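You operate a simulated robot arm through the tools that you are given. There is no shell and no other tool. Be economical: measure what you need, move in short steps, check, and stop when the job is done.

The job below is to be done with a simulated robot arm. You get a single attempt, and the scene is never put back.

TASK
Back off the first flange nut and wipe the old grease off the plate.
Fine: use the grey box spanner and the pad; both go back. What is to be rubbed or washed off counts as gone when no trace of it is left.

The check looks at the end state, three seconds after you hand in, the way a careful person would. Anything else that was tipped, shoved, dropped, spilled or broken makes it a failure.

THE ROBOT
A 7-joint arm with a two-finger parallel gripper, fixed in place. Base frame: the origin is at the foot of the arm, x ahead of it, y to its left, z up; the work surface is at about z = 0.9. Readings come in m, rad, newtons and seconds.
With the tool pointing down near the work surface it reaches from about 0.3 to 0.68 m from the base axis. Its first joint turns from -1.152 to 1.152 rad. Payload 1.57 kg.
The tool frame sits at the grasp point between the pads (the TCP): z along the fingers, y along the line on which they close. The tips reach 0.03 m beyond it. The gripper opens to 0.11 m. The fingers are 0.024 m wide and 0.012 m thick; the gripper's body (0.048 by 0.112 m) begins 0.078 m behind the TCP.
Orientation is told as [roll, pitch, yaw] about the base's x, y, z axes, in that order, counted from this pose: with the fingers straight down and closing along the base's y, the tool's x points along the base's -x, its y along +y and its z along -z.

THE INTERFACE
- The arm moves only by the tool nudge_tool. Its argument "plan" is a list of rows, each a list of 7 numbers: the shift along the tool's x, y, z in units of 25 mm (1.0 is 25 mm), then the turn, a rotation vector about the tool's x, y, z in units of 5 degrees (1.0 is 5 degrees), then the finger opening in m, from 0 to 0.11. In form: [[x, y, z, rx, ry, rz, grip], ...]. A call has 1 to 8 rows; each row shifts and turns the commanded pose from where the row before left it, along the tool's axes as they then stand. A call with a number of a shift or a turn outside -1 to 1 is refused whole. Rows are played at 5 a second. More than 0.05 m and 0.15 rad between two rows, or a gripper value outside its range, and nothing of the call is played. A pose out of reach is approached as far as the arm can. The call stops where the force on the tool passes 40 N (or 10 N more than at its start, if that is more) or the arm is blocked; 0.2 s more then pass. Each finger travels about 0.108 m/s and halts on what it meets, pressing with about 25 N; the grip force reading is that of the motor and also rises with nothing between the fingers. The clock runs only during rows and for 0.2 s after the last one: add rows that do not move to give the fingers time. It gives the time, the measured TCP pose, the force on the tool (base axes), the opening and the grip force at its end, in the units of the frame above (readings bear some noise), with the torque about the TCP (base axes, N m) and any sound that the robot's microphone picked up, and new pictures: "pictures" is both (left out), scene, wrist or none.
- Cameras (640 x 400 px; columns grow to the right, rows downward): "scene" is fixed at [0.1755, -0.4034, 1.423]; the picture's right is [0.64, -0.76, 0.00], its down [-0.41, -0.35, -0.84] and it looks along [0.64, 0.54, -0.54] (base axes); focal length 304 px, centre (320, 200). "wrist" rides on the gripper at [0.07, 0.016, -0.141] in the tool frame; the picture's right is [-0.23, 0.97, 0.00], its down [-0.85, -0.20, -0.48] and it looks along [-0.47, -0.11, 0.88] (tool axes); focal length 222 px, centre (320, 200). There is no depth. A picture from a camera that has moved, and an enlarged one, comes with that camera's place and axes in the base frame and with its lens. The place of the scene camera against the robot may be out by one fixed shift of up to 0.025 m in any direction.
- enlarge(camera, box): a new picture of the part [left, top, right, bottom] of that camera's present view, enlarged. It takes no simulated time.
- finish_job(): hands the job in; it is judged then, once.

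Work in short steps. Places have to be worked out from the pictures, the camera data and where the tool is seen: move nearer, look again, correct. Check each grasp and each placing, and mend what went wrong. You have 120 turns and 200 pictures in all, those below and enlarged ones among them. Open the gripper and draw the arm clear of the work before you hand the job in, unless the task says otherwise; then end with one line.

The tools are called after "Request:" as name(argument=value, ...) on one line, values as JSON. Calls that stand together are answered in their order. nudge_tool: Moves the arm, as the interface text tells. Its arguments: {"type":"object","properties":{"plan":{"type":"array","items":{"type":"array","items":{"type":"number"}}},"pictures":{"type":"string","enum":["both","scene","wrist","none"]}},"required":["plan"]} The other tools are called the same way: enlarge (camera, box) takes an enlarged picture of a part of a camera's view; finish_job () hands the job in.

At the start:

```text
time: 0.0
tcp_pos: [0.3588, 0.0721, 1.2434]
tcp_rot: [0.001, 0.0, 0.0]
ft_force: [-0.2, -0.7, -0.2]
moment: [0.02, -0.03, 0.01]
grip_width: 0.11
grasp_force: 0.1
```

scene: 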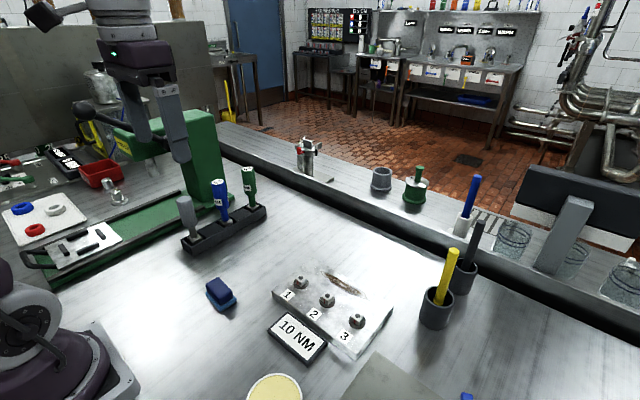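
wrist: 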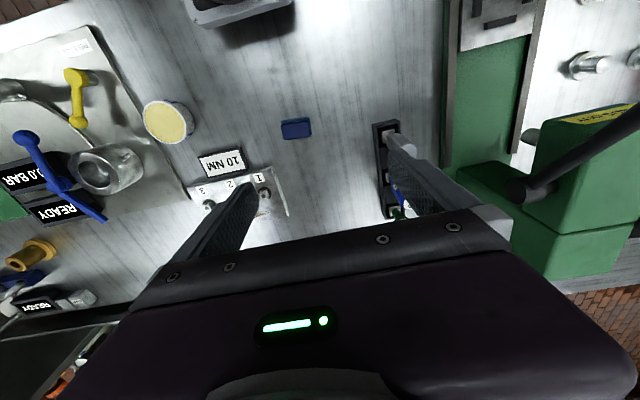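

I'll look closer at the plate with its nuts, the spanner rack and the pad before moving.

Request:
enlarge(camera="scene", box=[240, 240, 420, 370])

Request:
enlarge(camera="scene", box=[160, 160, 290, 320])

Request:
enlarge(camera="wrist", box=[130, 80, 450, 240])

```text
3.08 times, centred on (330, 305) of scene
camera zoom: at [0.1755, -0.4034, 1.423], right [0.64, -0.76, 0.0], down [-0.41, -0.35, -0.84], along [0.64, 0.54, -0.54], focal length 936 px, centre (289, -123)
```

zoom: 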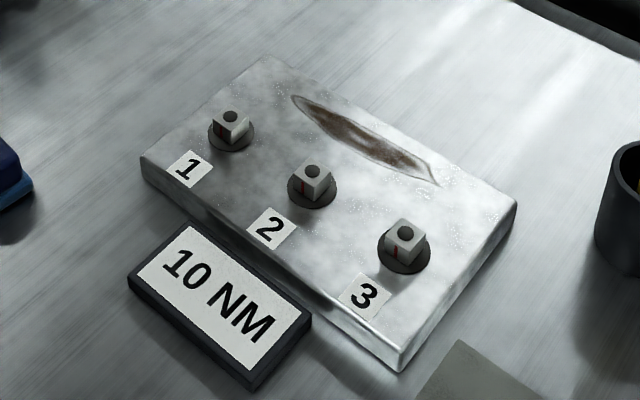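

```text
2.50 times, centred on (225, 240) of scene
camera zoom: at [0.1755, -0.4034, 1.423], right [0.64, -0.76, 0.0], down [-0.41, -0.35, -0.84], along [0.64, 0.54, -0.54], focal length 761 px, centre (558, 100)
```

zoom: 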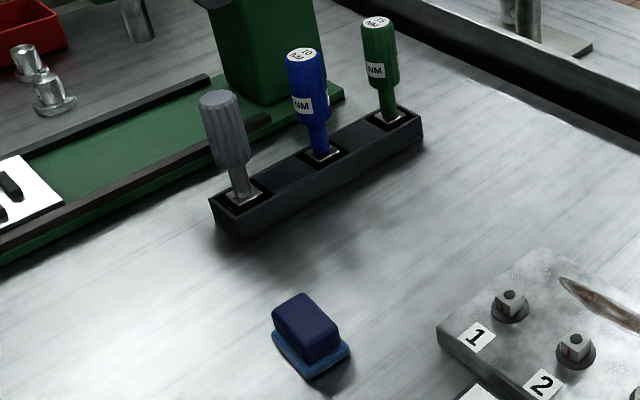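

```text
2.00 times, centred on (290, 160) of wrist
camera zoom: at [0.2899, 0.0873, 1.3844], right [0.23, 0.97, 0.0], down [0.85, -0.2, 0.48], along [0.47, -0.11, -0.88], focal length 444 px, centre (380, 280)
```

zoom: 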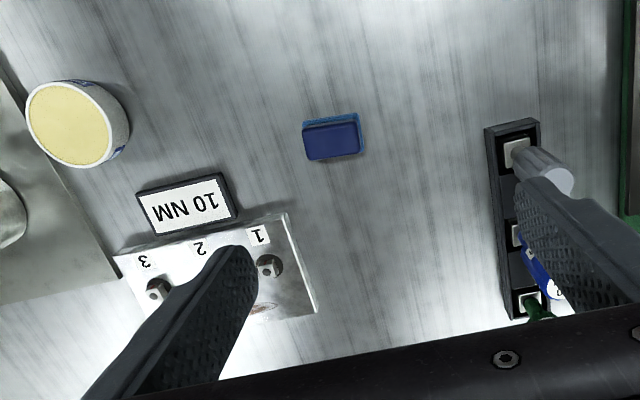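

The nuts are square; nut 1 lies near (0.48,-0.09), and the grey spanner is at the near end of the rack around (0.42,0.19), with its top near z 1.05. I'm moving above it at a safe height and looking again.

Request:
nudge_tool(plan=[[-0.5, 0.95, 0.3, 0, 0, 0, 0.11], [-0.5, 0.95, 0.3, 0, 0, 0, 0.11], [-0.5, 0.95, 0.3, 0, 0, 0, 0.11], [-0.5, 0.95, 0.3, 0, 0, 0, 0.11], [-0.4, 0.95, 0.3, 0, 0, 0, 0.11], [0, 0, 0, 0, 0, 0, 0.11]])

```text
time: 1.4
tcp_pos: [0.4203, 0.1906, 1.2067]
tcp_rot: [0.001, 0.001, -0.001]
ft_force: [0.3, 0.0, 0.0]
moment: [0.02, 0.0, -0.01]
grip_width: 0.11
grasp_force: 0.1
camera wrist: at [0.3503, 0.2065, 1.3473], right [0.23, 0.97, 0.0], down [0.85, -0.2, 0.48], along [0.47, -0.11, -0.88], focal length 222 px, centre (320, 200)
```

scene: 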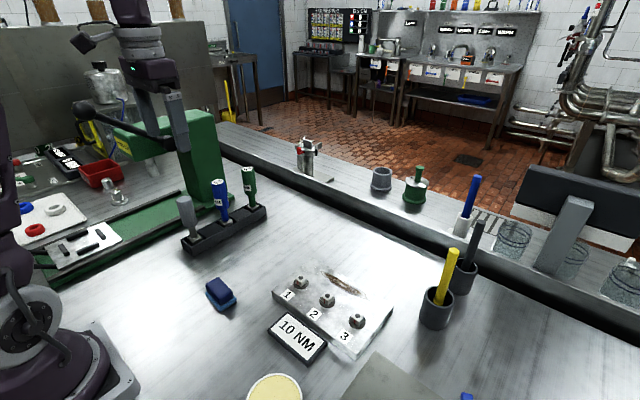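
wrist: 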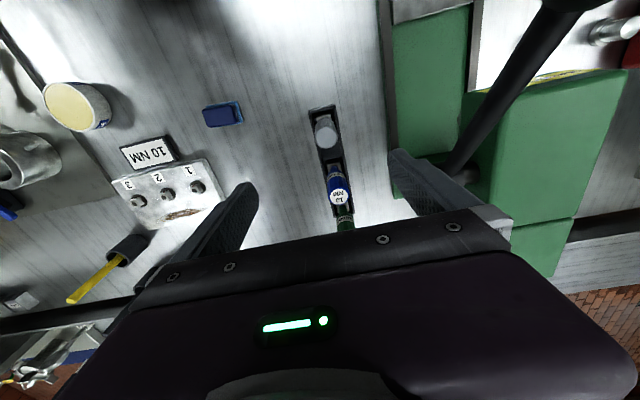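

Request:
enlarge(camera="wrist", box=[260, 80, 400, 240])

```text
2.50 times, centred on (330, 160) of wrist
camera zoom: at [0.3503, 0.2065, 1.3473], right [0.23, 0.97, 0.0], down [0.85, -0.2, 0.48], along [0.47, -0.11, -0.88], focal length 555 px, centre (295, 300)
```

zoom: 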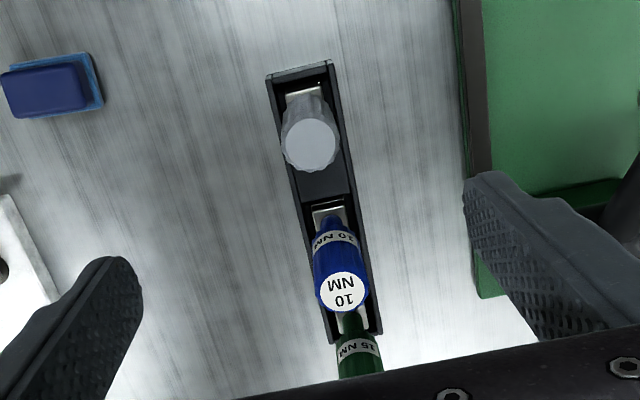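

The handle top sits about (0.422,0.198,1.04), roughly 31 mm across. I'm lowering over it, stopping partway to check centering.

Request:
nudge_tool(plan=[[-0.06, 0.3, 0.9, 0, 0, 0, 0.11], [0, 0, 1, 0, 0, 0, 0.11], [0, 0, 1, 0, 0, 0, 0.11], [0, 0, 1, 0, 0, 0, 0.11], [0, 0, 1, 0, 0, 0, 0.11], [0, 0, 0, 0, 0, 0, 0.11]])

```text
time: 2.8
tcp_pos: [0.4195, 0.1995, 1.0856]
tcp_rot: [-0.001, 0.001, 0.0]
ft_force: [-0.3, 0.4, 0.5]
moment: [0.02, 0.0, 0.01]
grip_width: 0.1103
grasp_force: 0.0
camera wrist: at [0.3499, 0.2148, 1.2249], right [0.23, 0.97, 0.0], down [0.86, -0.2, 0.48], along [0.47, -0.11, -0.88], focal length 222 px, centre (320, 200)
```

scene: 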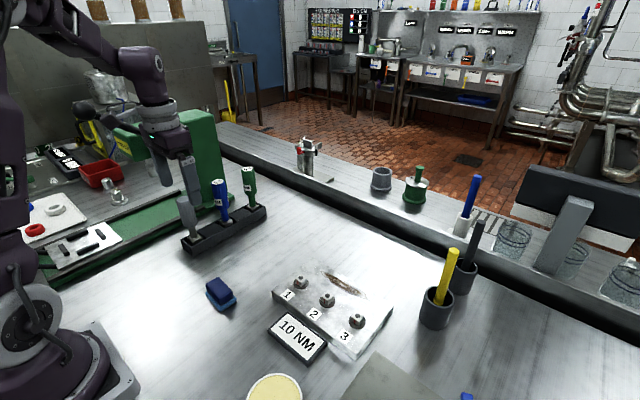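
wrist: 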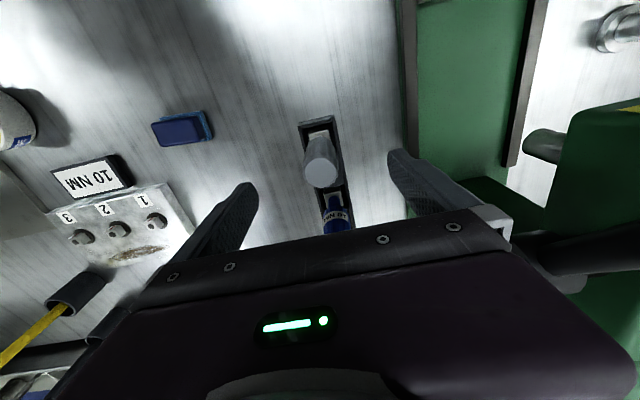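

Centering checks out (handle at 0.422,0.199). I'll zoom in to read the spanner's square orientation before gripping.

Request:
enlarge(camera="wrist", box=[270, 100, 370, 200])

Request:
enlarge(camera="wrist", box=[40, 170, 200, 270])

```text
4.00 times, centred on (320, 150) of wrist
camera zoom: at [0.3499, 0.2148, 1.2249], right [0.23, 0.97, 0.0], down [0.86, -0.2, 0.48], along [0.47, -0.11, -0.88], focal length 888 px, centre (320, 400)
```

zoom: 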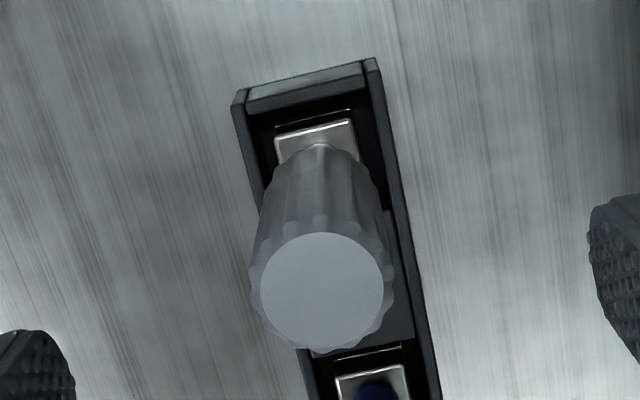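

```text
4.00 times, centred on (120, 220) of wrist
camera zoom: at [0.3499, 0.2148, 1.2249], right [0.23, 0.97, 0.0], down [0.86, -0.2, 0.48], along [0.47, -0.11, -0.88], focal length 888 px, centre (1120, 120)
```

zoom: 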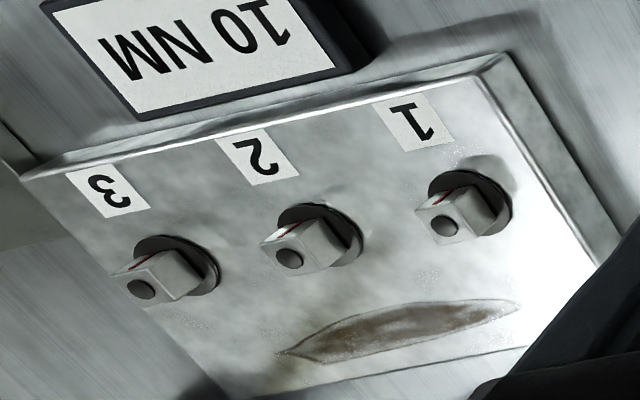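

The rack and spanner square are aligned with the base axes. Now descending to z≈1.010 and closing on the handle.

Request:
nudge_tool(plan=[[-0.1, -0.03, 1, 0, 0, 0, 0.11], [0, 0, 1, 0, 0, 0, 0.11], [0, 0, 1, 0, 0, 0, 0.11], [0, 0, 0, 0, 0, 0, 0.06], [0, 0, 0, 0, 0, 0, 0.02], [0, 0, 0, 0, 0, 0, 0.02], [0, 0, 0, 0, 0, 0, 0.02]])

```text
time: 4.4
tcp_pos: [0.4222, 0.1969, 1.0081]
tcp_rot: [0.0, 0.0, 0.002]
ft_force: [-0.7, -1.2, -0.6]
moment: [-0.04, -0.04, -0.03]
grip_width: 0.0322
grasp_force: 25.0
camera wrist: at [0.3539, 0.2126, 1.1495], right [0.23, 0.97, 0.0], down [0.85, -0.2, 0.48], along [0.47, -0.11, -0.88], focal length 222 px, centre (320, 200)
```

scene: 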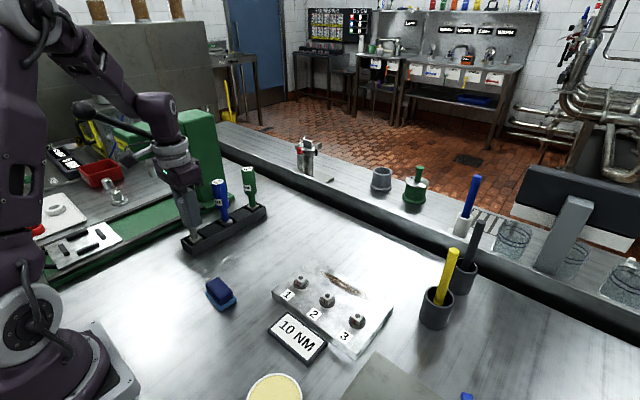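
wrist: 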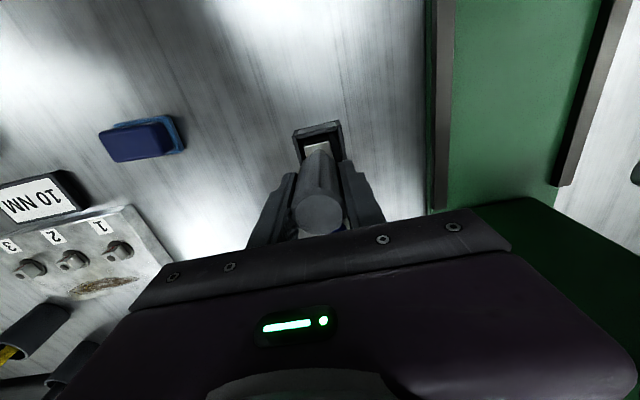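

Gripped (0.032 m, 25 N). Rack pose to return to: (0.422,0.197,1.008). Lifting straight up.

Request:
nudge_tool(plan=[[0, 0, -0.6, 0, 0, 0, 0.02], [0, 0, -1, 0, 0, 0, 0.02], [0, 0, -1, 0, 0, 0, 0.02], [0, 0, -1, 0, 0, 0, 0.02], [0, 0, -1, 0, 0, 0, 0.02], [0, 0, -1, 0, 0, 0, 0.02], [0, 0, -0.4, 0, 0, 0, 0.02], [0, 0, 0, 0, 0, 0, 0.02]])

```text
time: 6.2
tcp_pos: [0.4228, 0.1974, 1.1592]
tcp_rot: [0.0, -0.001, -0.002]
ft_force: [-0.2, -0.6, -2.5]
moment: [-0.02, -0.03, 0.0]
grip_width: 0.032
grasp_force: 24.7
camera wrist: at [0.3533, 0.2128, 1.2995], right [0.23, 0.97, 0.0], down [0.85, -0.2, 0.48], along [0.47, -0.11, -0.88], focal length 222 px, centre (320, 200)
```

scene: 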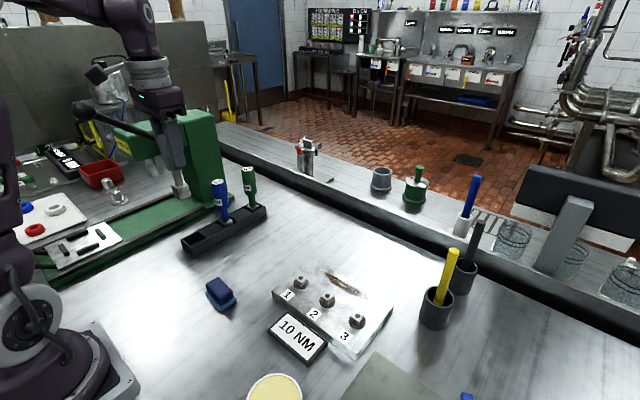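
wrist: 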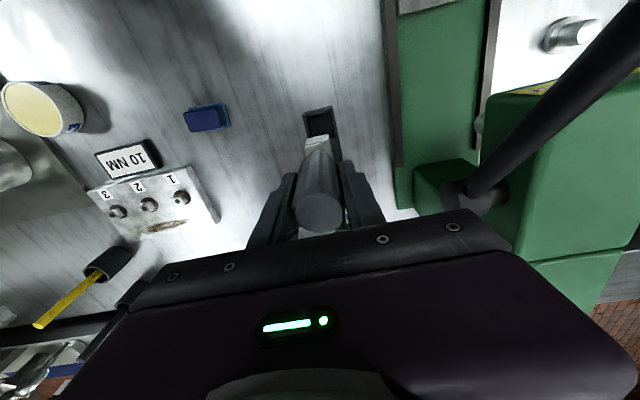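

The spanner is out. Zooming in to measure its tip.

Request:
enlarge(camera="scene", box=[140, 110, 220, 210])

Request:
enlarge(camera="wrist", box=[270, 100, 370, 200])

```text
4.00 times, centred on (180, 160) of scene
camera zoom: at [0.1755, -0.4034, 1.423], right [0.64, -0.76, 0.0], down [-0.41, -0.35, -0.84], along [0.64, 0.54, -0.54], focal length 1217 px, centre (880, 360)
```

zoom: 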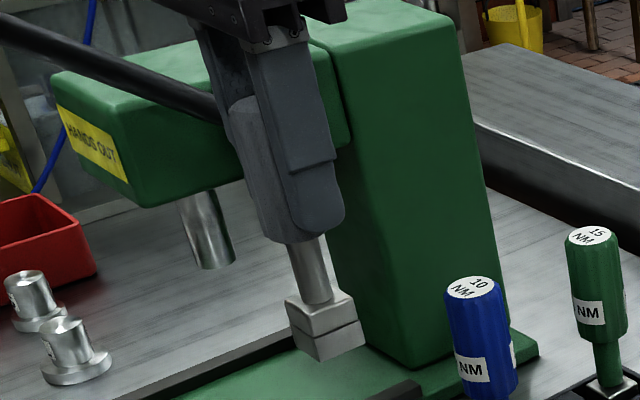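

```text
4.00 times, centred on (320, 150) of wrist
camera zoom: at [0.3533, 0.2128, 1.2995], right [0.23, 0.97, 0.0], down [0.85, -0.2, 0.48], along [0.47, -0.11, -0.88], focal length 888 px, centre (320, 400)
```

zoom: 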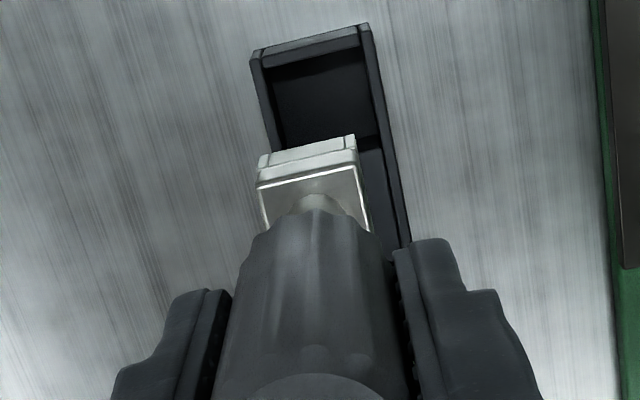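

The tip is ~0.107 m below the TCP and square to the gripper. Moving beside nut 1 at height for an unobstructed wrist look.

Request:
nudge_tool(plan=[[-0.13, -1, 0, 0, 0, 0, 0.02], [-0.13, -1, 0, 0, 0, 0, 0.02], [-0.13, -1, 0, 0, 0, 0, 0.02], [-0.13, -1, 0, 0, 0, 0, 0.02], [-0.13, -1, 0, 0, 0, 0, 0.02], [-0.13, -1, 0, 0, 0, 0, 0.02], [-0.13, -1, 0, 0, 0, 0, 0.02], [-0.13, -1, 0, 0, 0, 0, 0.02]], pictures="wrist")

```text
time: 8.0
tcp_pos: [0.4495, -0.0053, 1.158]
tcp_rot: [0.001, -0.001, -0.001]
ft_force: [-1.0, 0.7, -1.0]
moment: [0.03, 0.04, -0.01]
grip_width: 0.0324
grasp_force: 25.0
camera wrist: at [0.3797, 0.0121, 1.2997], right [0.23, 0.97, 0.0], down [0.85, -0.2, 0.48], along [0.47, -0.11, -0.88], focal length 222 px, centre (320, 200)
```

wrist: 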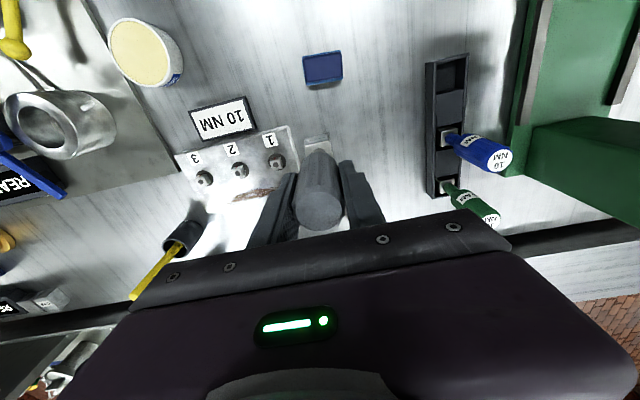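

Request:
enlarge(camera="wrist", box=[170, 110, 310, 210])

Request:
enlarge(camera="wrist", box=[250, 135, 300, 185])

```text
4.00 times, centred on (240, 160) of wrist
camera zoom: at [0.3797, 0.0121, 1.2997], right [0.23, 0.97, 0.0], down [0.85, -0.2, 0.48], along [0.47, -0.11, -0.88], focal length 888 px, centre (640, 360)
```

zoom: 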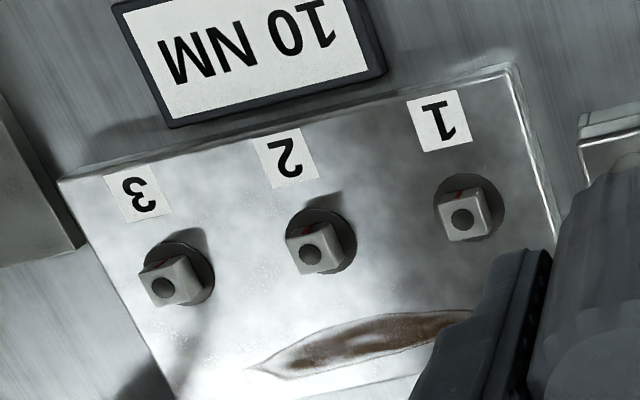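

```text
8.00 times, centred on (275, 160) of wrist
camera zoom: at [0.3797, 0.0121, 1.2997], right [0.23, 0.97, 0.0], down [0.85, -0.2, 0.48], along [0.47, -0.11, -0.88], focal length 1777 px, centre (680, 520)
```

zoom: 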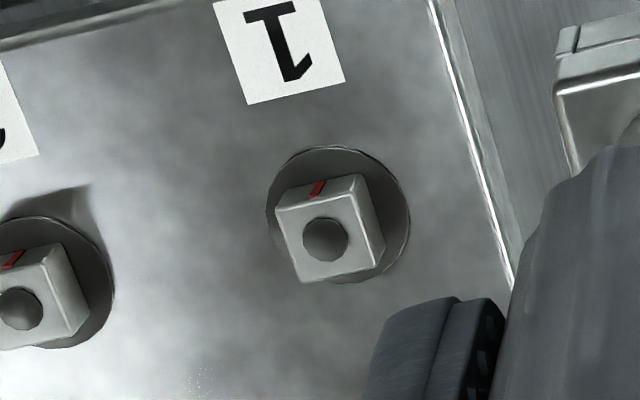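

Nut 1's square is aligned with the base axes (so no turn is needed to engage), about 16.6 mm wide, and centred near (0.489,-0.091), top z≈0.937. I'm moving above it, then lowering to ~3 cm clearance.

Request:
nudge_tool(plan=[[-0.4, -0.87, 0, 0, 0, 0, 0.02], [-0.4, -0.87, 0, 0, 0, 0, 0.02], [-0.4, -0.87, 0, 0, 0, 0, 0.02], [-0.4, -0.87, 0, 0, 0, 0, 0.02], [0, 0, 1, 0, 0, 0, 0.02], [0, 0, 1, 0, 0, 0, 0.02], [0, 0, 1, 0, 0, 0, 0.02], [0, 0, 0, 0, 0, 0, 0.02]])

```text
time: 9.8
tcp_pos: [0.4872, -0.0887, 1.0836]
tcp_rot: [-0.001, 0.0, 0.0]
ft_force: [-0.5, 0.0, -1.1]
moment: [0.04, -0.03, -0.01]
grip_width: 0.0321
grasp_force: 25.3
camera wrist: at [0.4192, -0.0739, 1.2236], right [0.23, 0.97, 0.0], down [0.85, -0.2, 0.48], along [0.47, -0.11, -0.88], focal length 222 px, centre (320, 200)
```

scene: 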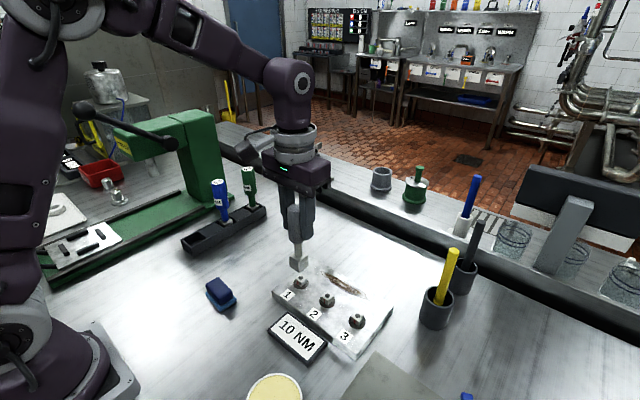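
wrist: 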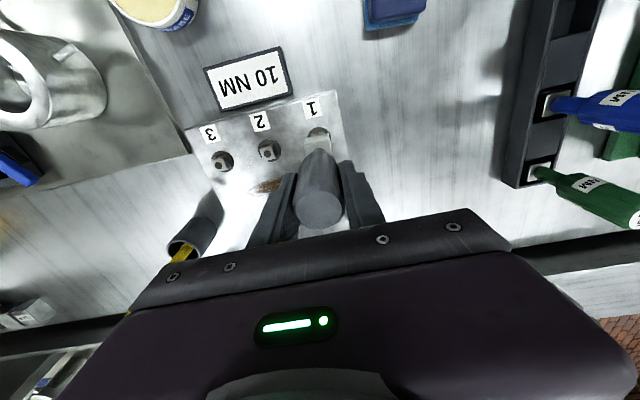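

Request:
enlarge(camera="scene", box=[265, 225, 345, 305])

Request:
enlarge(camera="wrist", box=[250, 90, 370, 190])

```text
5.00 times, centred on (305, 265) of scene
camera zoom: at [0.1755, -0.4034, 1.423], right [0.64, -0.76, 0.0], down [-0.41, -0.35, -0.84], along [0.64, 0.54, -0.54], focal length 1521 px, centre (395, -125)
```

zoom: 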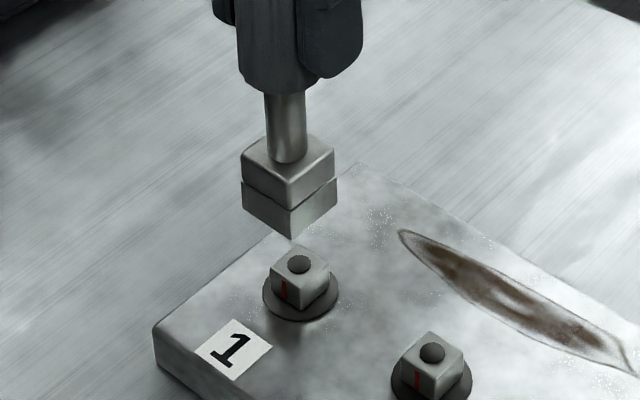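

```text
4.00 times, centred on (310, 140) of wrist
camera zoom: at [0.4192, -0.0739, 1.2236], right [0.23, 0.97, 0.0], down [0.85, -0.2, 0.48], along [0.47, -0.11, -0.88], focal length 888 px, centre (360, 440)
```

zoom: 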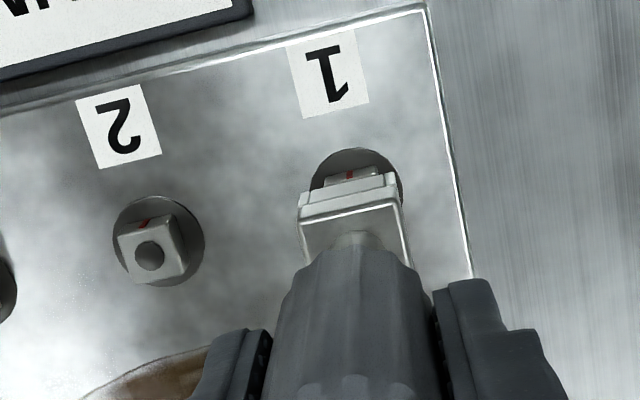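

The scene view shows about a 3 cm gap with the nut a few mm further in +x. Shifting +3 mm x, −1 mm y, and down 20 mm, then checking again.

Request:
nudge_tool(plan=[[-0.12, -0.04, 0.4, 0, 0, 0, 0.02], [0, 0, 0.4, 0, 0, 0, 0.02], [0, 0, 0, 0, 0, 0, 0.02]], pictures="none")

Request:
enlarge(camera="scene", box=[275, 240, 335, 300])

Request:
enlarge(camera="wrist", box=[290, 90, 350, 170])

```text
time: 10.6
tcp_pos: [0.4923, -0.0896, 1.0639]
tcp_rot: [0.0, -0.001, -0.001]
ft_force: [-0.9, 0.4, -1.9]
moment: [0.04, -0.03, -0.03]
grip_width: 0.0325
grasp_force: 24.8
```

```text
6.67 times, centred on (305, 270) of scene
camera zoom: at [0.1755, -0.4034, 1.423], right [0.64, -0.76, 0.0], down [-0.41, -0.35, -0.84], along [0.64, 0.54, -0.54], focal length 2028 px, centre (420, -267)
```

zoom: 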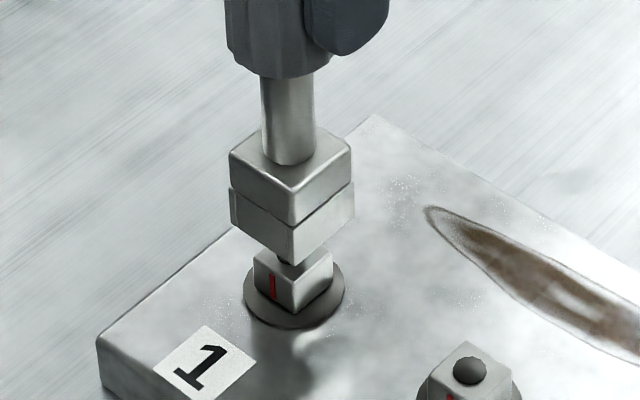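

```text
5.00 times, centred on (320, 130) of wrist
camera zoom: at [0.4223, -0.0752, 1.2043], right [0.23, 0.97, 0.0], down [0.85, -0.2, 0.48], along [0.47, -0.11, -0.88], focal length 1111 px, centre (320, 550)
```

zoom: 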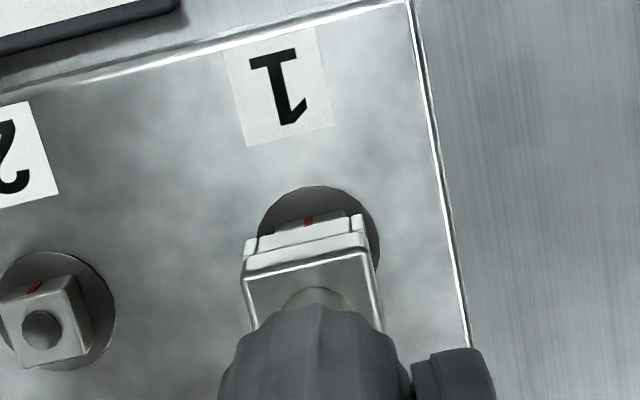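

Aligned within about 1 mm in both views. Lowering gently onto the nut, watching the force.

Request:
nudge_tool(plan=[[-0.02, 0, 0.2, 0, 0, 0, 0.02], [0, 0, 0.2, 0, 0, 0, 0.02], [0, 0, 0.15, 0, 0, 0, 0.02], [0, 0, 0.1, 0, 0, 0, 0.02], [0, 0, 0.1, 0, 0, 0, 0.02]], pictures="none")

Request:
enlarge(camera="scene", box=[275, 240, 335, 300])

```text
time: 11.8
tcp_pos: [0.4916, -0.09, 1.0462]
tcp_rot: [0.0, -0.001, 0.0]
ft_force: [0.3, -0.3, -1.3]
moment: [0.03, 0.0, -0.03]
grip_width: 0.0323
grasp_force: 25.2
```

```text
6.67 times, centred on (305, 270) of scene
camera zoom: at [0.1755, -0.4034, 1.423], right [0.64, -0.76, 0.0], down [-0.41, -0.35, -0.84], along [0.64, 0.54, -0.54], focal length 2028 px, centre (420, -267)
```

zoom: 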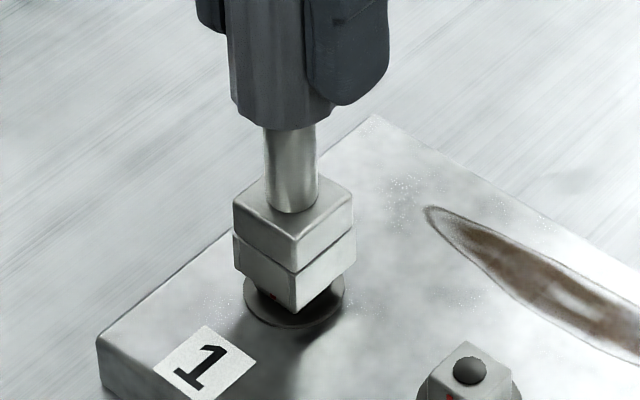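

No contact force and the socket is already down over the nut. Continuing in small steps until it seats.

Request:
nudge_tool(plan=[[0, 0, 0.08, 0, 0, 0, 0.02], [0, 0, 0.08, 0, 0, 0, 0.02], [0, 0, 0, 0, 0, 0, 0.02]], pictures="none")

Request:
enlarge(camera="scene", box=[275, 240, 335, 300])

```text
time: 12.6
tcp_pos: [0.493, -0.0901, 1.043]
tcp_rot: [-0.001, 0.0, 0.002]
ft_force: [-0.8, 0.0, -1.5]
moment: [0.05, 0.0, -0.06]
grip_width: 0.0323
grasp_force: 25.0
```

```text
6.67 times, centred on (305, 270) of scene
camera zoom: at [0.1755, -0.4034, 1.423], right [0.64, -0.76, 0.0], down [-0.41, -0.35, -0.84], along [0.64, 0.54, -0.54], focal length 2028 px, centre (420, -267)
```

zoom: 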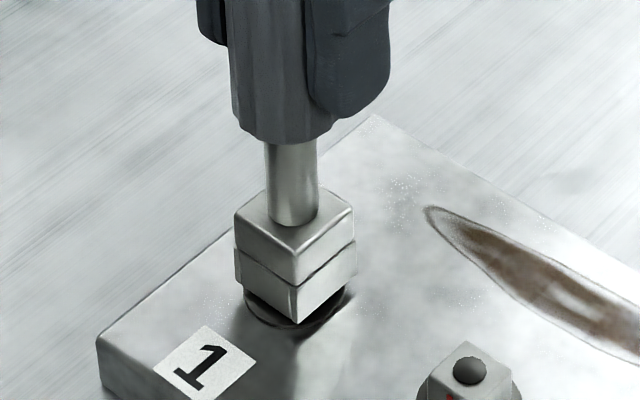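

Nearly on the flange. One more small step, then I'll see whether the force rises.

Request:
nudge_tool(plan=[[0, 0, 0.06, 0, 0, 0, 0.02], [0, 0, 0.06, 0, 0, 0, 0.02], [0, 0, 0, 0, 0, 0, 0.02]], pictures="none")

```text
time: 13.4
tcp_pos: [0.4916, -0.0892, 1.0391]
tcp_rot: [-0.001, 0.0, 0.0]
ft_force: [-0.4, -0.1, -0.8]
moment: [0.0, 0.01, 0.03]
grip_width: 0.0321
grasp_force: 25.1
```

Request:
nudge_tool(plan=[[0, 0, 0.06, 0, 0, 0, 0.02], [0, 0, 0, 0, 0, 0, 0.02]], pictures="none")

Request:
enlarge(camera="scene", box=[275, 240, 335, 300])

```text
time: 14.0
tcp_pos: [0.493, -0.0903, 1.0378]
tcp_rot: [0.002, -0.001, 0.0]
ft_force: [-0.6, 0.2, 18.6]
moment: [0.42, 0.07, 0.04]
grip_width: 0.0322
grasp_force: 24.7
```

```text
6.67 times, centred on (305, 270) of scene
camera zoom: at [0.1752, -0.4034, 1.423], right [0.64, -0.76, 0.0], down [-0.41, -0.35, -0.84], along [0.64, 0.54, -0.54], focal length 2028 px, centre (420, -267)
```

zoom: 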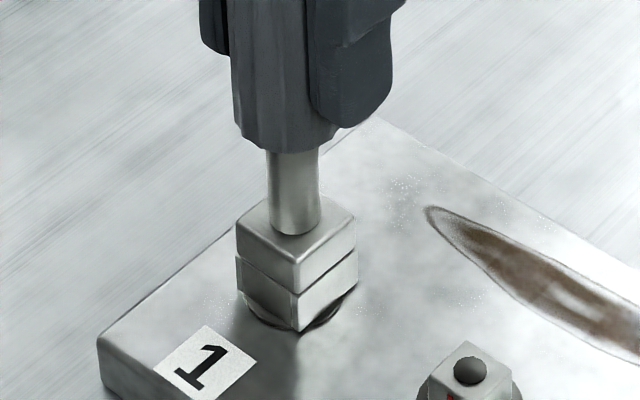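

Seated (contact 18.6 N). Easing up 0.7 mm and turning counter-clockwise seen from above (negative about tool z).

Request:
nudge_tool(plan=[[0, 0, -0.03, 0, 0, 0, 0.02], [0, 0, 0, 0, 0, -1, 0.02], [0, 0, 0, 0, 0, -1, 0.02], [0, 0, 0, 0, 0, -1, 0.02], [0, 0, 0, 0, 0, -1, 0.02]], pictures="none")

Request:
enlarge(camera="scene", box=[265, 220, 345, 300])

```text
time: 15.2
tcp_pos: [0.4919, -0.0886, 1.0368]
tcp_rot: [0.002, 0.003, 0.35]
ft_force: [-7.1, 7.5, -2.3]
moment: [0.71, 0.58, -0.1]
grip_width: 0.0324
grasp_force: 24.5
```

```text
5.00 times, centred on (305, 260) of scene
camera zoom: at [0.1754, -0.4032, 1.4231], right [0.64, -0.76, 0.0], down [-0.41, -0.35, -0.84], along [0.64, 0.54, -0.54], focal length 1521 px, centre (395, -100)
```

zoom: 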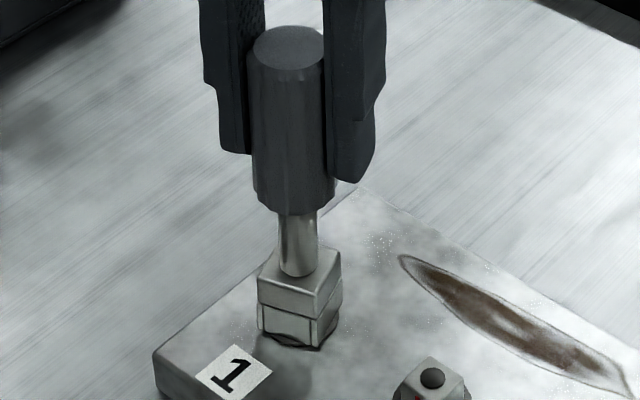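

The socket turned 20° with the tool. I'm adding a slight relief shift along the side force and continuing the turn.

Request:
nudge_tool(plan=[[0.012, 0.025, 0, 0, 0, -1, 0.02], [0, 0, 0, 0, 0, -1, 0.02], [0, 0, 0, 0, 0, -1, 0.02], [0, 0, 0, 0, 0, -1, 0.02]], pictures="none")

Request:
enlarge(camera="scene", box=[265, 220, 345, 300])

```text
time: 16.2
tcp_pos: [0.4916, -0.0885, 1.0377]
tcp_rot: [0.0, 0.0, 0.7]
ft_force: [-2.6, 9.2, -1.6]
moment: [0.88, 0.28, -0.06]
grip_width: 0.0322
grasp_force: 25.0
```

```text
5.00 times, centred on (305, 260) of scene
camera zoom: at [0.1754, -0.4032, 1.4231], right [0.64, -0.76, 0.0], down [-0.41, -0.35, -0.84], along [0.64, 0.54, -0.54], focal length 1521 px, centre (395, -100)
```

zoom: 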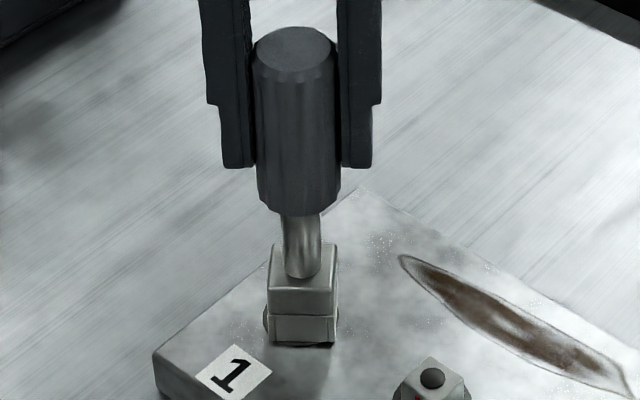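

Request:
nudge_tool(plan=[[-0.015, 0.03, 0, 0, 0, -1, 0.02], [0, 0, 0, 0, 0, -1, 0.02], [0, 0, 0, 0, 0, -1, 0.02], [0, 0, 0, 0, 0, -1, 0.02], [0, 0, 0, 0, 0, -1, 0.02]], pictures="none")

Request:
enlarge(camera="scene", box=[265, 220, 345, 300])

```text
time: 17.4
tcp_pos: [0.4907, -0.0892, 1.0375]
tcp_rot: [0.001, 0.0, 1.138]
ft_force: [-8.5, 7.6, -2.7]
moment: [0.8, 0.82, -0.07]
grip_width: 0.0325
grasp_force: 25.1
```

```text
5.00 times, centred on (305, 260) of scene
camera zoom: at [0.1753, -0.4032, 1.4231], right [0.64, -0.76, 0.0], down [-0.41, -0.35, -0.84], along [0.64, 0.54, -0.54], focal length 1521 px, centre (395, -100)
```

zoom: 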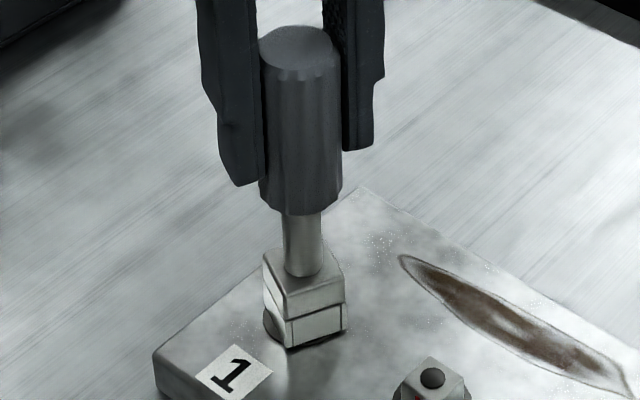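

Request:
nudge_tool(plan=[[-0.01, 0.03, 0, 0, 0, -1, 0.02], [0, 0, 0, 0, 0, -1, 0.02], [0, 0, 0, 0, 0, -1, 0.02], [0, 0, 0, 0, 0, -1, 0.02], [0, 0, 0, 0, 0, -1, 0.02]], pictures="none")

Request:
enlarge(camera="scene", box=[265, 220, 345, 300])

```text
time: 18.6
tcp_pos: [0.4907, -0.0899, 1.0374]
tcp_rot: [0.0, 0.0, 1.571]
ft_force: [-9.9, 7.7, -1.4]
moment: [0.8, 0.97, -0.06]
grip_width: 0.0327
grasp_force: 25.2
```

```text
5.00 times, centred on (305, 260) of scene
camera zoom: at [0.1753, -0.4032, 1.4231], right [0.64, -0.76, 0.0], down [-0.41, -0.35, -0.84], along [0.64, 0.54, -0.54], focal length 1521 px, centre (395, -100)
```

zoom: 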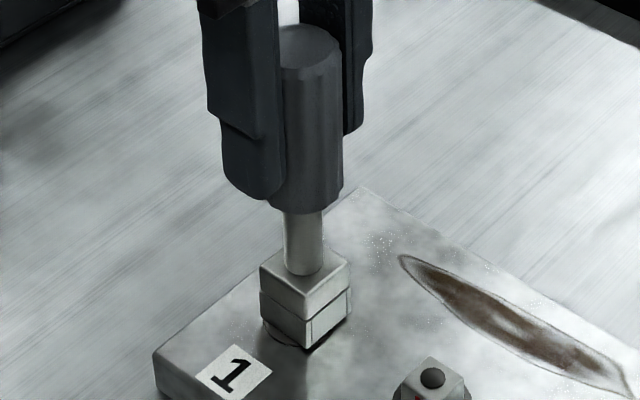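

At 90° with the socket following. I'll carry on a bit past, so the nut is clearly backed off.

Request:
nudge_tool(plan=[[-0.02, 0.03, 0, 0, 0, -1, 0.02], [0, 0, 0, 0, 0, -1, 0.02], [0, 0, 0, 0, 0, -1, 0.02], [0, 0, 0, 0, 0, -1, 0.02], [0, 0, 0, 0, 0, -1, 0.02], [0, 0, 0, 0, 0, -1, 0.02]], pictures="none")

Request:
enlarge(camera="scene", box=[265, 220, 345, 300])

```text
time: 20.0
tcp_pos: [0.4891, -0.0884, 1.0389]
tcp_rot: [0.0, 0.002, 2.094]
ft_force: [-9.6, 0.4, -4.2]
moment: [-0.01, 0.87, -0.01]
grip_width: 0.0327
grasp_force: 25.2
```

```text
5.00 times, centred on (305, 260) of scene
camera zoom: at [0.1753, -0.4034, 1.423], right [0.64, -0.76, 0.0], down [-0.41, -0.35, -0.84], along [0.64, 0.54, -0.54], focal length 1521 px, centre (395, -100)
```

zoom: 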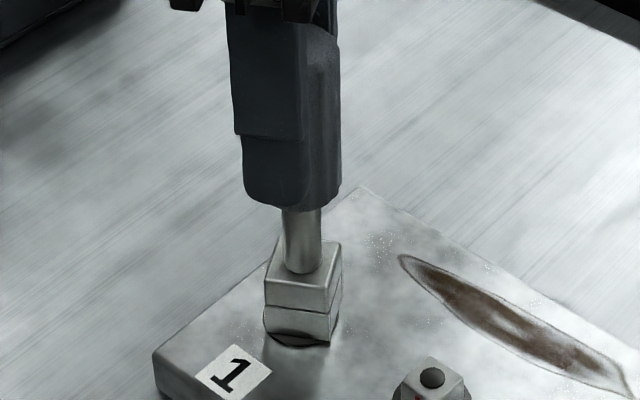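

At 120°. Relieving the side force and lifting straight off to inspect the nut.

Request:
nudge_tool(plan=[[-0.02, 0.03, 0, 0, 0, 0, 0.02], [0, 0, -0.3, 0, 0, 0, 0.02], [0, 0, -0.4, 0, 0, 0, 0.02], [0, 0, -0.6, 0, 0, 0, 0.02], [0, 0, -0.8, 0, 0, 0, 0.02], [0, 0, -0.8, 0, 0, 0, 0.02]], pictures="none")

Request:
enlarge(camera="scene", box=[265, 200, 365, 300])

```text
time: 21.4
tcp_pos: [0.4881, -0.0863, 1.1111]
tcp_rot: [0.001, -0.001, 2.093]
ft_force: [-0.4, -0.3, -1.4]
moment: [0.01, -0.03, 0.0]
grip_width: 0.0326
grasp_force: 24.6
```

```text
4.00 times, centred on (315, 250) of scene
camera zoom: at [0.1755, -0.4034, 1.423], right [0.64, -0.76, 0.0], down [-0.41, -0.35, -0.84], along [0.64, 0.54, -0.54], focal length 1217 px, centre (340, 0)
```

zoom: 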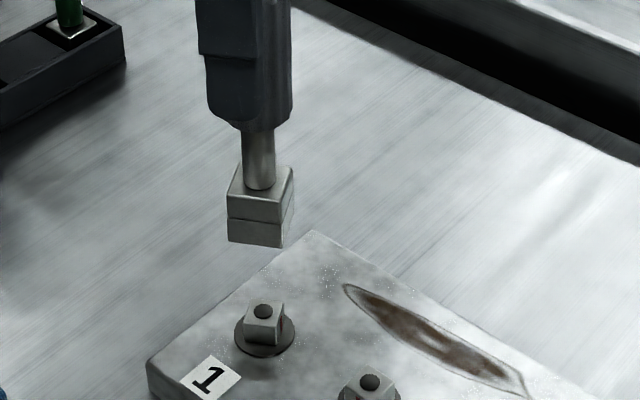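

The nut turned about 120°; its red mark moved round to the right face. To be clearly backed off I'll take a second bite: unwind 90° in the air, re-seat and turn further. The spanner axis sits ~2.7 mm off the TCP, so I compensate for that.

Request:
nudge_tool(plan=[[0, 0, 0, 0, 0, 1, 0.02], [0, 0, 0, 0, 0, 1, 0.02], [0, 0, 0, 0, 0, 1, 0.02], [0, 0, 0, 0, 0, 1, 0.02], [0, 0, 0, 0, 0, 1, 0.02], [0, 0, 0, 0, 0, 1, 0.02], [0, 0, 0, 0, 0, 1, 0.02], [0, 0, 0, 0, 0, 1, 0.02]], pictures="none")

Request:
nudge_tool(plan=[[0, 0, 0, 0, 0, 1, 0.02], [0, 0, 0, 0, 0, 1, 0.02], [0, 0, 0, 0, 0, 1, 0.02], [0, 0, 0, 0, 0, 1, 0.02], [0, 0, 0, 0, 0, 1, 0.02], [0, 0, 0, 0, 0, 1, 0.02], [0, 0, 0, 0, 0, 1, 0.02], [0, 0, 0, 0, 0, 1, 0.02]], pictures="none")

Request:
nudge_tool(plan=[[0, 0, 0, 0, 0, 1, 0.02], [0, 0, 0, 0, 0, 1, 0.02], [-0.1, -0.1, 0, 0, 0, 0, 0.02], [0, 0, 0.8, 0, 0, 0, 0.02], [0, 0, 0.8, 0, 0, 0, 0.02], [0, 0, 0, 0, 0, 0, 0.02]], pictures="none")

Request:
enlarge(camera="scene", box=[275, 240, 335, 300])

Request:
enlarge(camera="wrist", box=[280, 80, 360, 180])

```text
time: 23.2
tcp_pos: [0.4892, -0.0865, 1.1107]
tcp_rot: [-0.001, 0.001, 1.394]
ft_force: [0.7, 0.1, -2.3]
moment: [-0.01, -0.05, -0.02]
grip_width: 0.0322
grasp_force: 25.0
```

```text
time: 25.0
tcp_pos: [0.4891, -0.0877, 1.1097]
tcp_rot: [0.0, 0.002, 0.696]
ft_force: [0.0, 0.0, -1.9]
moment: [-0.05, -0.06, 0.0]
grip_width: 0.0323
grasp_force: 24.9
```

```text
time: 26.4
tcp_pos: [0.4921, -0.0894, 1.071]
tcp_rot: [0.0, -0.001, 0.521]
ft_force: [-0.6, -0.9, -2.2]
moment: [0.02, 0.0, 0.0]
grip_width: 0.0319
grasp_force: 25.4
```

```text
6.67 times, centred on (305, 270) of scene
camera zoom: at [0.1755, -0.4034, 1.423], right [0.64, -0.76, 0.0], down [-0.41, -0.35, -0.84], along [0.64, 0.54, -0.54], focal length 2028 px, centre (420, -267)
```

zoom: 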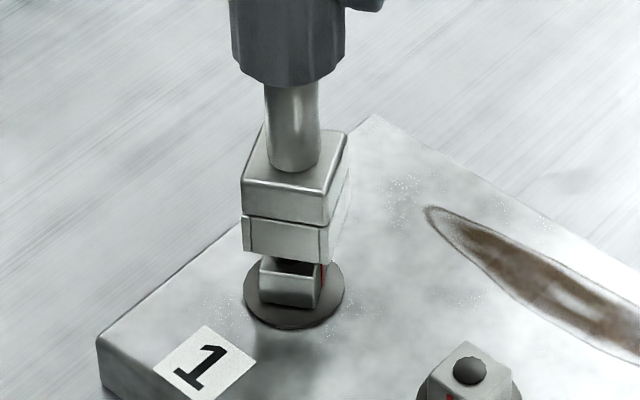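

```text
4.00 times, centred on (320, 130) of wrist
camera zoom: at [0.4241, -0.1115, 1.2101], right [-0.29, 0.96, 0.0], down [0.84, 0.25, 0.48], along [0.46, 0.14, -0.88], focal length 888 px, centre (320, 480)
```

zoom: 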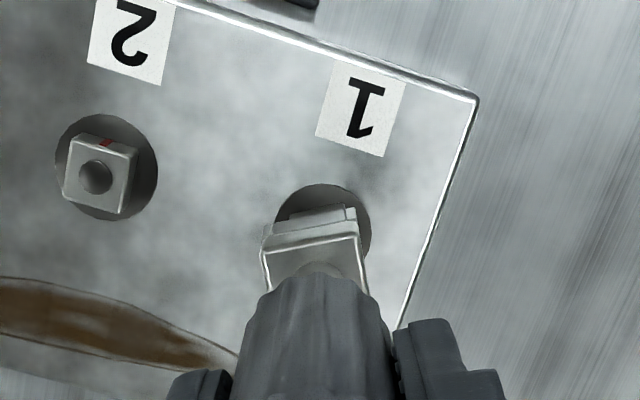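

The nut lags the socket by a few degrees of play, and the tool is 1–2 mm off. Correcting both and lowering gently.

Request:
nudge_tool(plan=[[0.036, 0.055, 0, 0, 0, 0.6, 0.02], [0, 0, 0.3, 0, 0, 0, 0.02], [0, 0, 0.15, 0, 0, 0, 0.02], [0, 0, 0, 0, 0, 0, 0.02]], pictures="none")

Request:
enlarge(camera="scene", box=[275, 240, 335, 300])

Request:
enlarge(camera="wrist", box=[290, 100, 350, 160])

```text
time: 27.4
tcp_pos: [0.492, -0.0877, 1.0598]
tcp_rot: [-0.001, -0.002, 0.473]
ft_force: [-0.8, 4.2, 18.1]
moment: [0.43, 0.35, 0.02]
grip_width: 0.032
grasp_force: 25.6
```

```text
6.67 times, centred on (305, 270) of scene
camera zoom: at [0.1752, -0.4032, 1.4231], right [0.64, -0.76, 0.0], down [-0.41, -0.35, -0.84], along [0.64, 0.54, -0.54], focal length 2028 px, centre (420, -267)
```

zoom: 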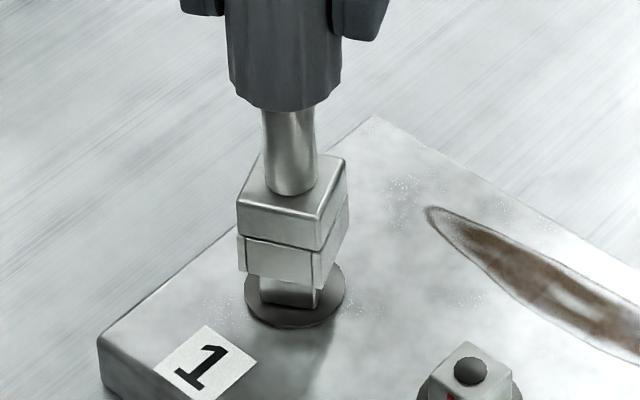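

```text
6.67 times, centred on (320, 130) of wrist
camera zoom: at [0.4227, -0.1061, 1.1993], right [-0.24, 0.97, 0.0], down [0.85, 0.21, 0.48], along [0.47, 0.11, -0.88], focal length 1481 px, centre (320, 667)
```

zoom: 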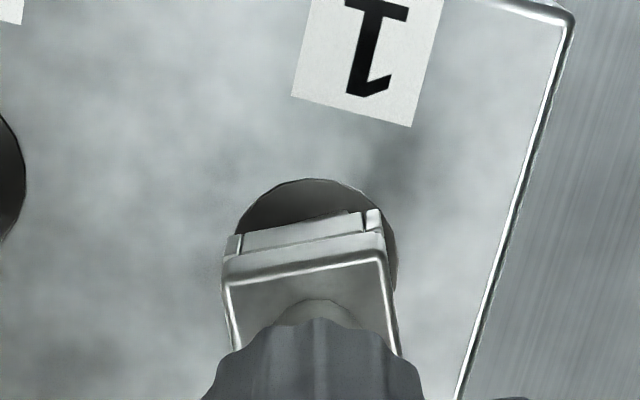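

Contact on the rim; the moment puts it at the −x side, so the spanner needs to move −x. Lifting 5 mm, shifting −2 mm x, and trying again.

Request:
nudge_tool(plan=[[0, 0, -0.25, 0, 0, 0, 0.02], [0.071, 0.036, 0, 0, 0, 0, 0.02], [0, 0, 0.15, 0, 0, 0, 0.02], [0, 0, 0.1, 0, 0, 0, 0.02], [0, 0, 0, 0, 0, 0, 0.02]], pictures="none")

Request:
enlarge(camera="scene", box=[275, 240, 335, 300])

```text
time: 28.6
tcp_pos: [0.4896, -0.0887, 1.0593]
tcp_rot: [-0.001, -0.003, 0.472]
ft_force: [-1.0, 2.4, 18.0]
moment: [0.5, 0.13, 0.0]
grip_width: 0.0319
grasp_force: 24.6
```

```text
6.67 times, centred on (305, 270) of scene
camera zoom: at [0.1752, -0.4033, 1.4231], right [0.64, -0.76, 0.0], down [-0.41, -0.35, -0.84], along [0.64, 0.54, -0.54], focal length 2028 px, centre (420, -267)
```

zoom: 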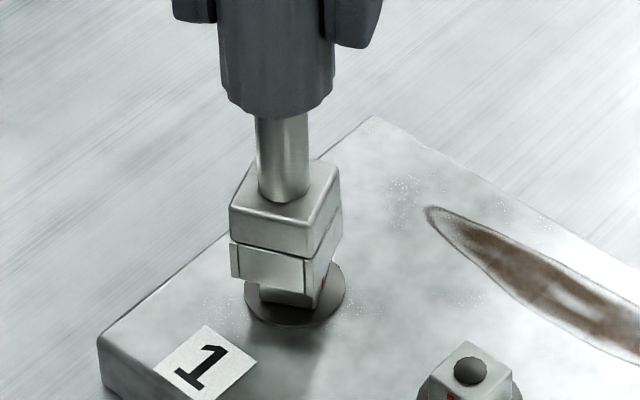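

Contact has moved to the +y side now. I'll lift and measure the nut's yaw and the spanner's tilt properly.

Request:
nudge_tool(plan=[[0, 0, -0.5, 0, 0, 0, 0.02], [0, 0, -0.7, 0, 0, 0, 0.02], [0.9, 0, -0.7, 0, 0, 0, 0.02], [0.9, 0, -0.6, 0, 0, 0, 0.02], [0.6, 0, 0, 0, 0, 0, 0.02], [0, 0, 0, 0, 0, 0, 0.02]], pictures="both")

Request:
enlarge(camera="scene", box=[270, 250, 330, 310])

```text
time: 30.0
tcp_pos: [0.4352, -0.1143, 1.1204]
tcp_rot: [0.0, -0.001, 0.468]
ft_force: [0.5, 0.4, -1.5]
moment: [0.02, 0.01, 0.02]
grip_width: 0.0321
grasp_force: 24.7
camera wrist: at [0.3664, -0.1337, 1.2614], right [-0.24, 0.97, 0.0], down [0.85, 0.21, 0.48], along [0.46, 0.11, -0.88], focal length 222 px, centre (320, 200)
```

scene: 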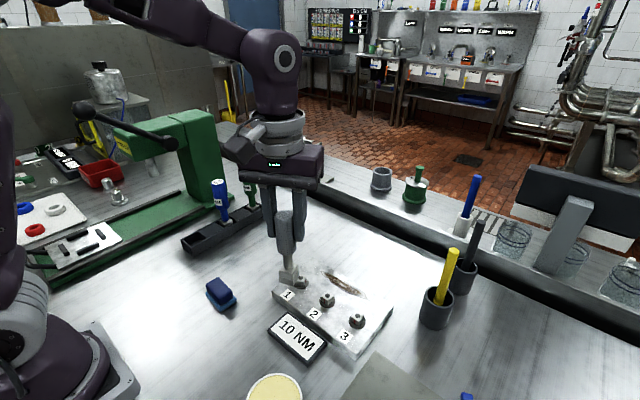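
wrist: 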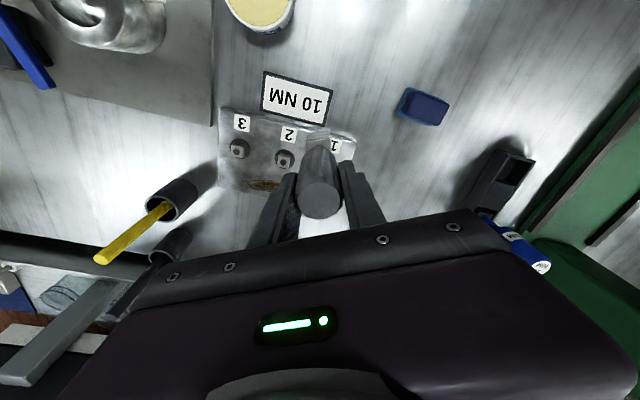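

```text
6.67 times, centred on (300, 280) of scene
camera zoom: at [0.1755, -0.4034, 1.423], right [0.64, -0.76, 0.0], down [-0.41, -0.35, -0.84], along [0.64, 0.54, -0.54], focal length 2028 px, centre (453, -333)
```

zoom: 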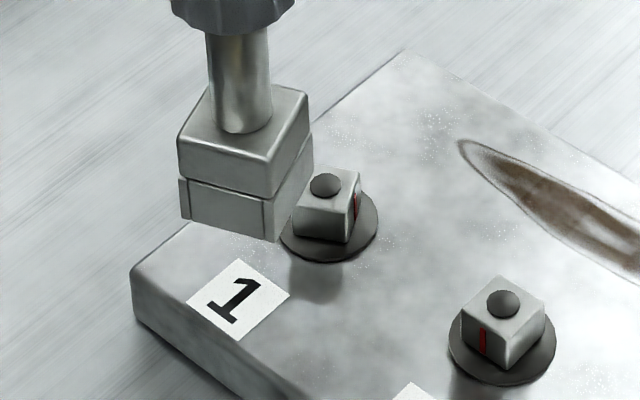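

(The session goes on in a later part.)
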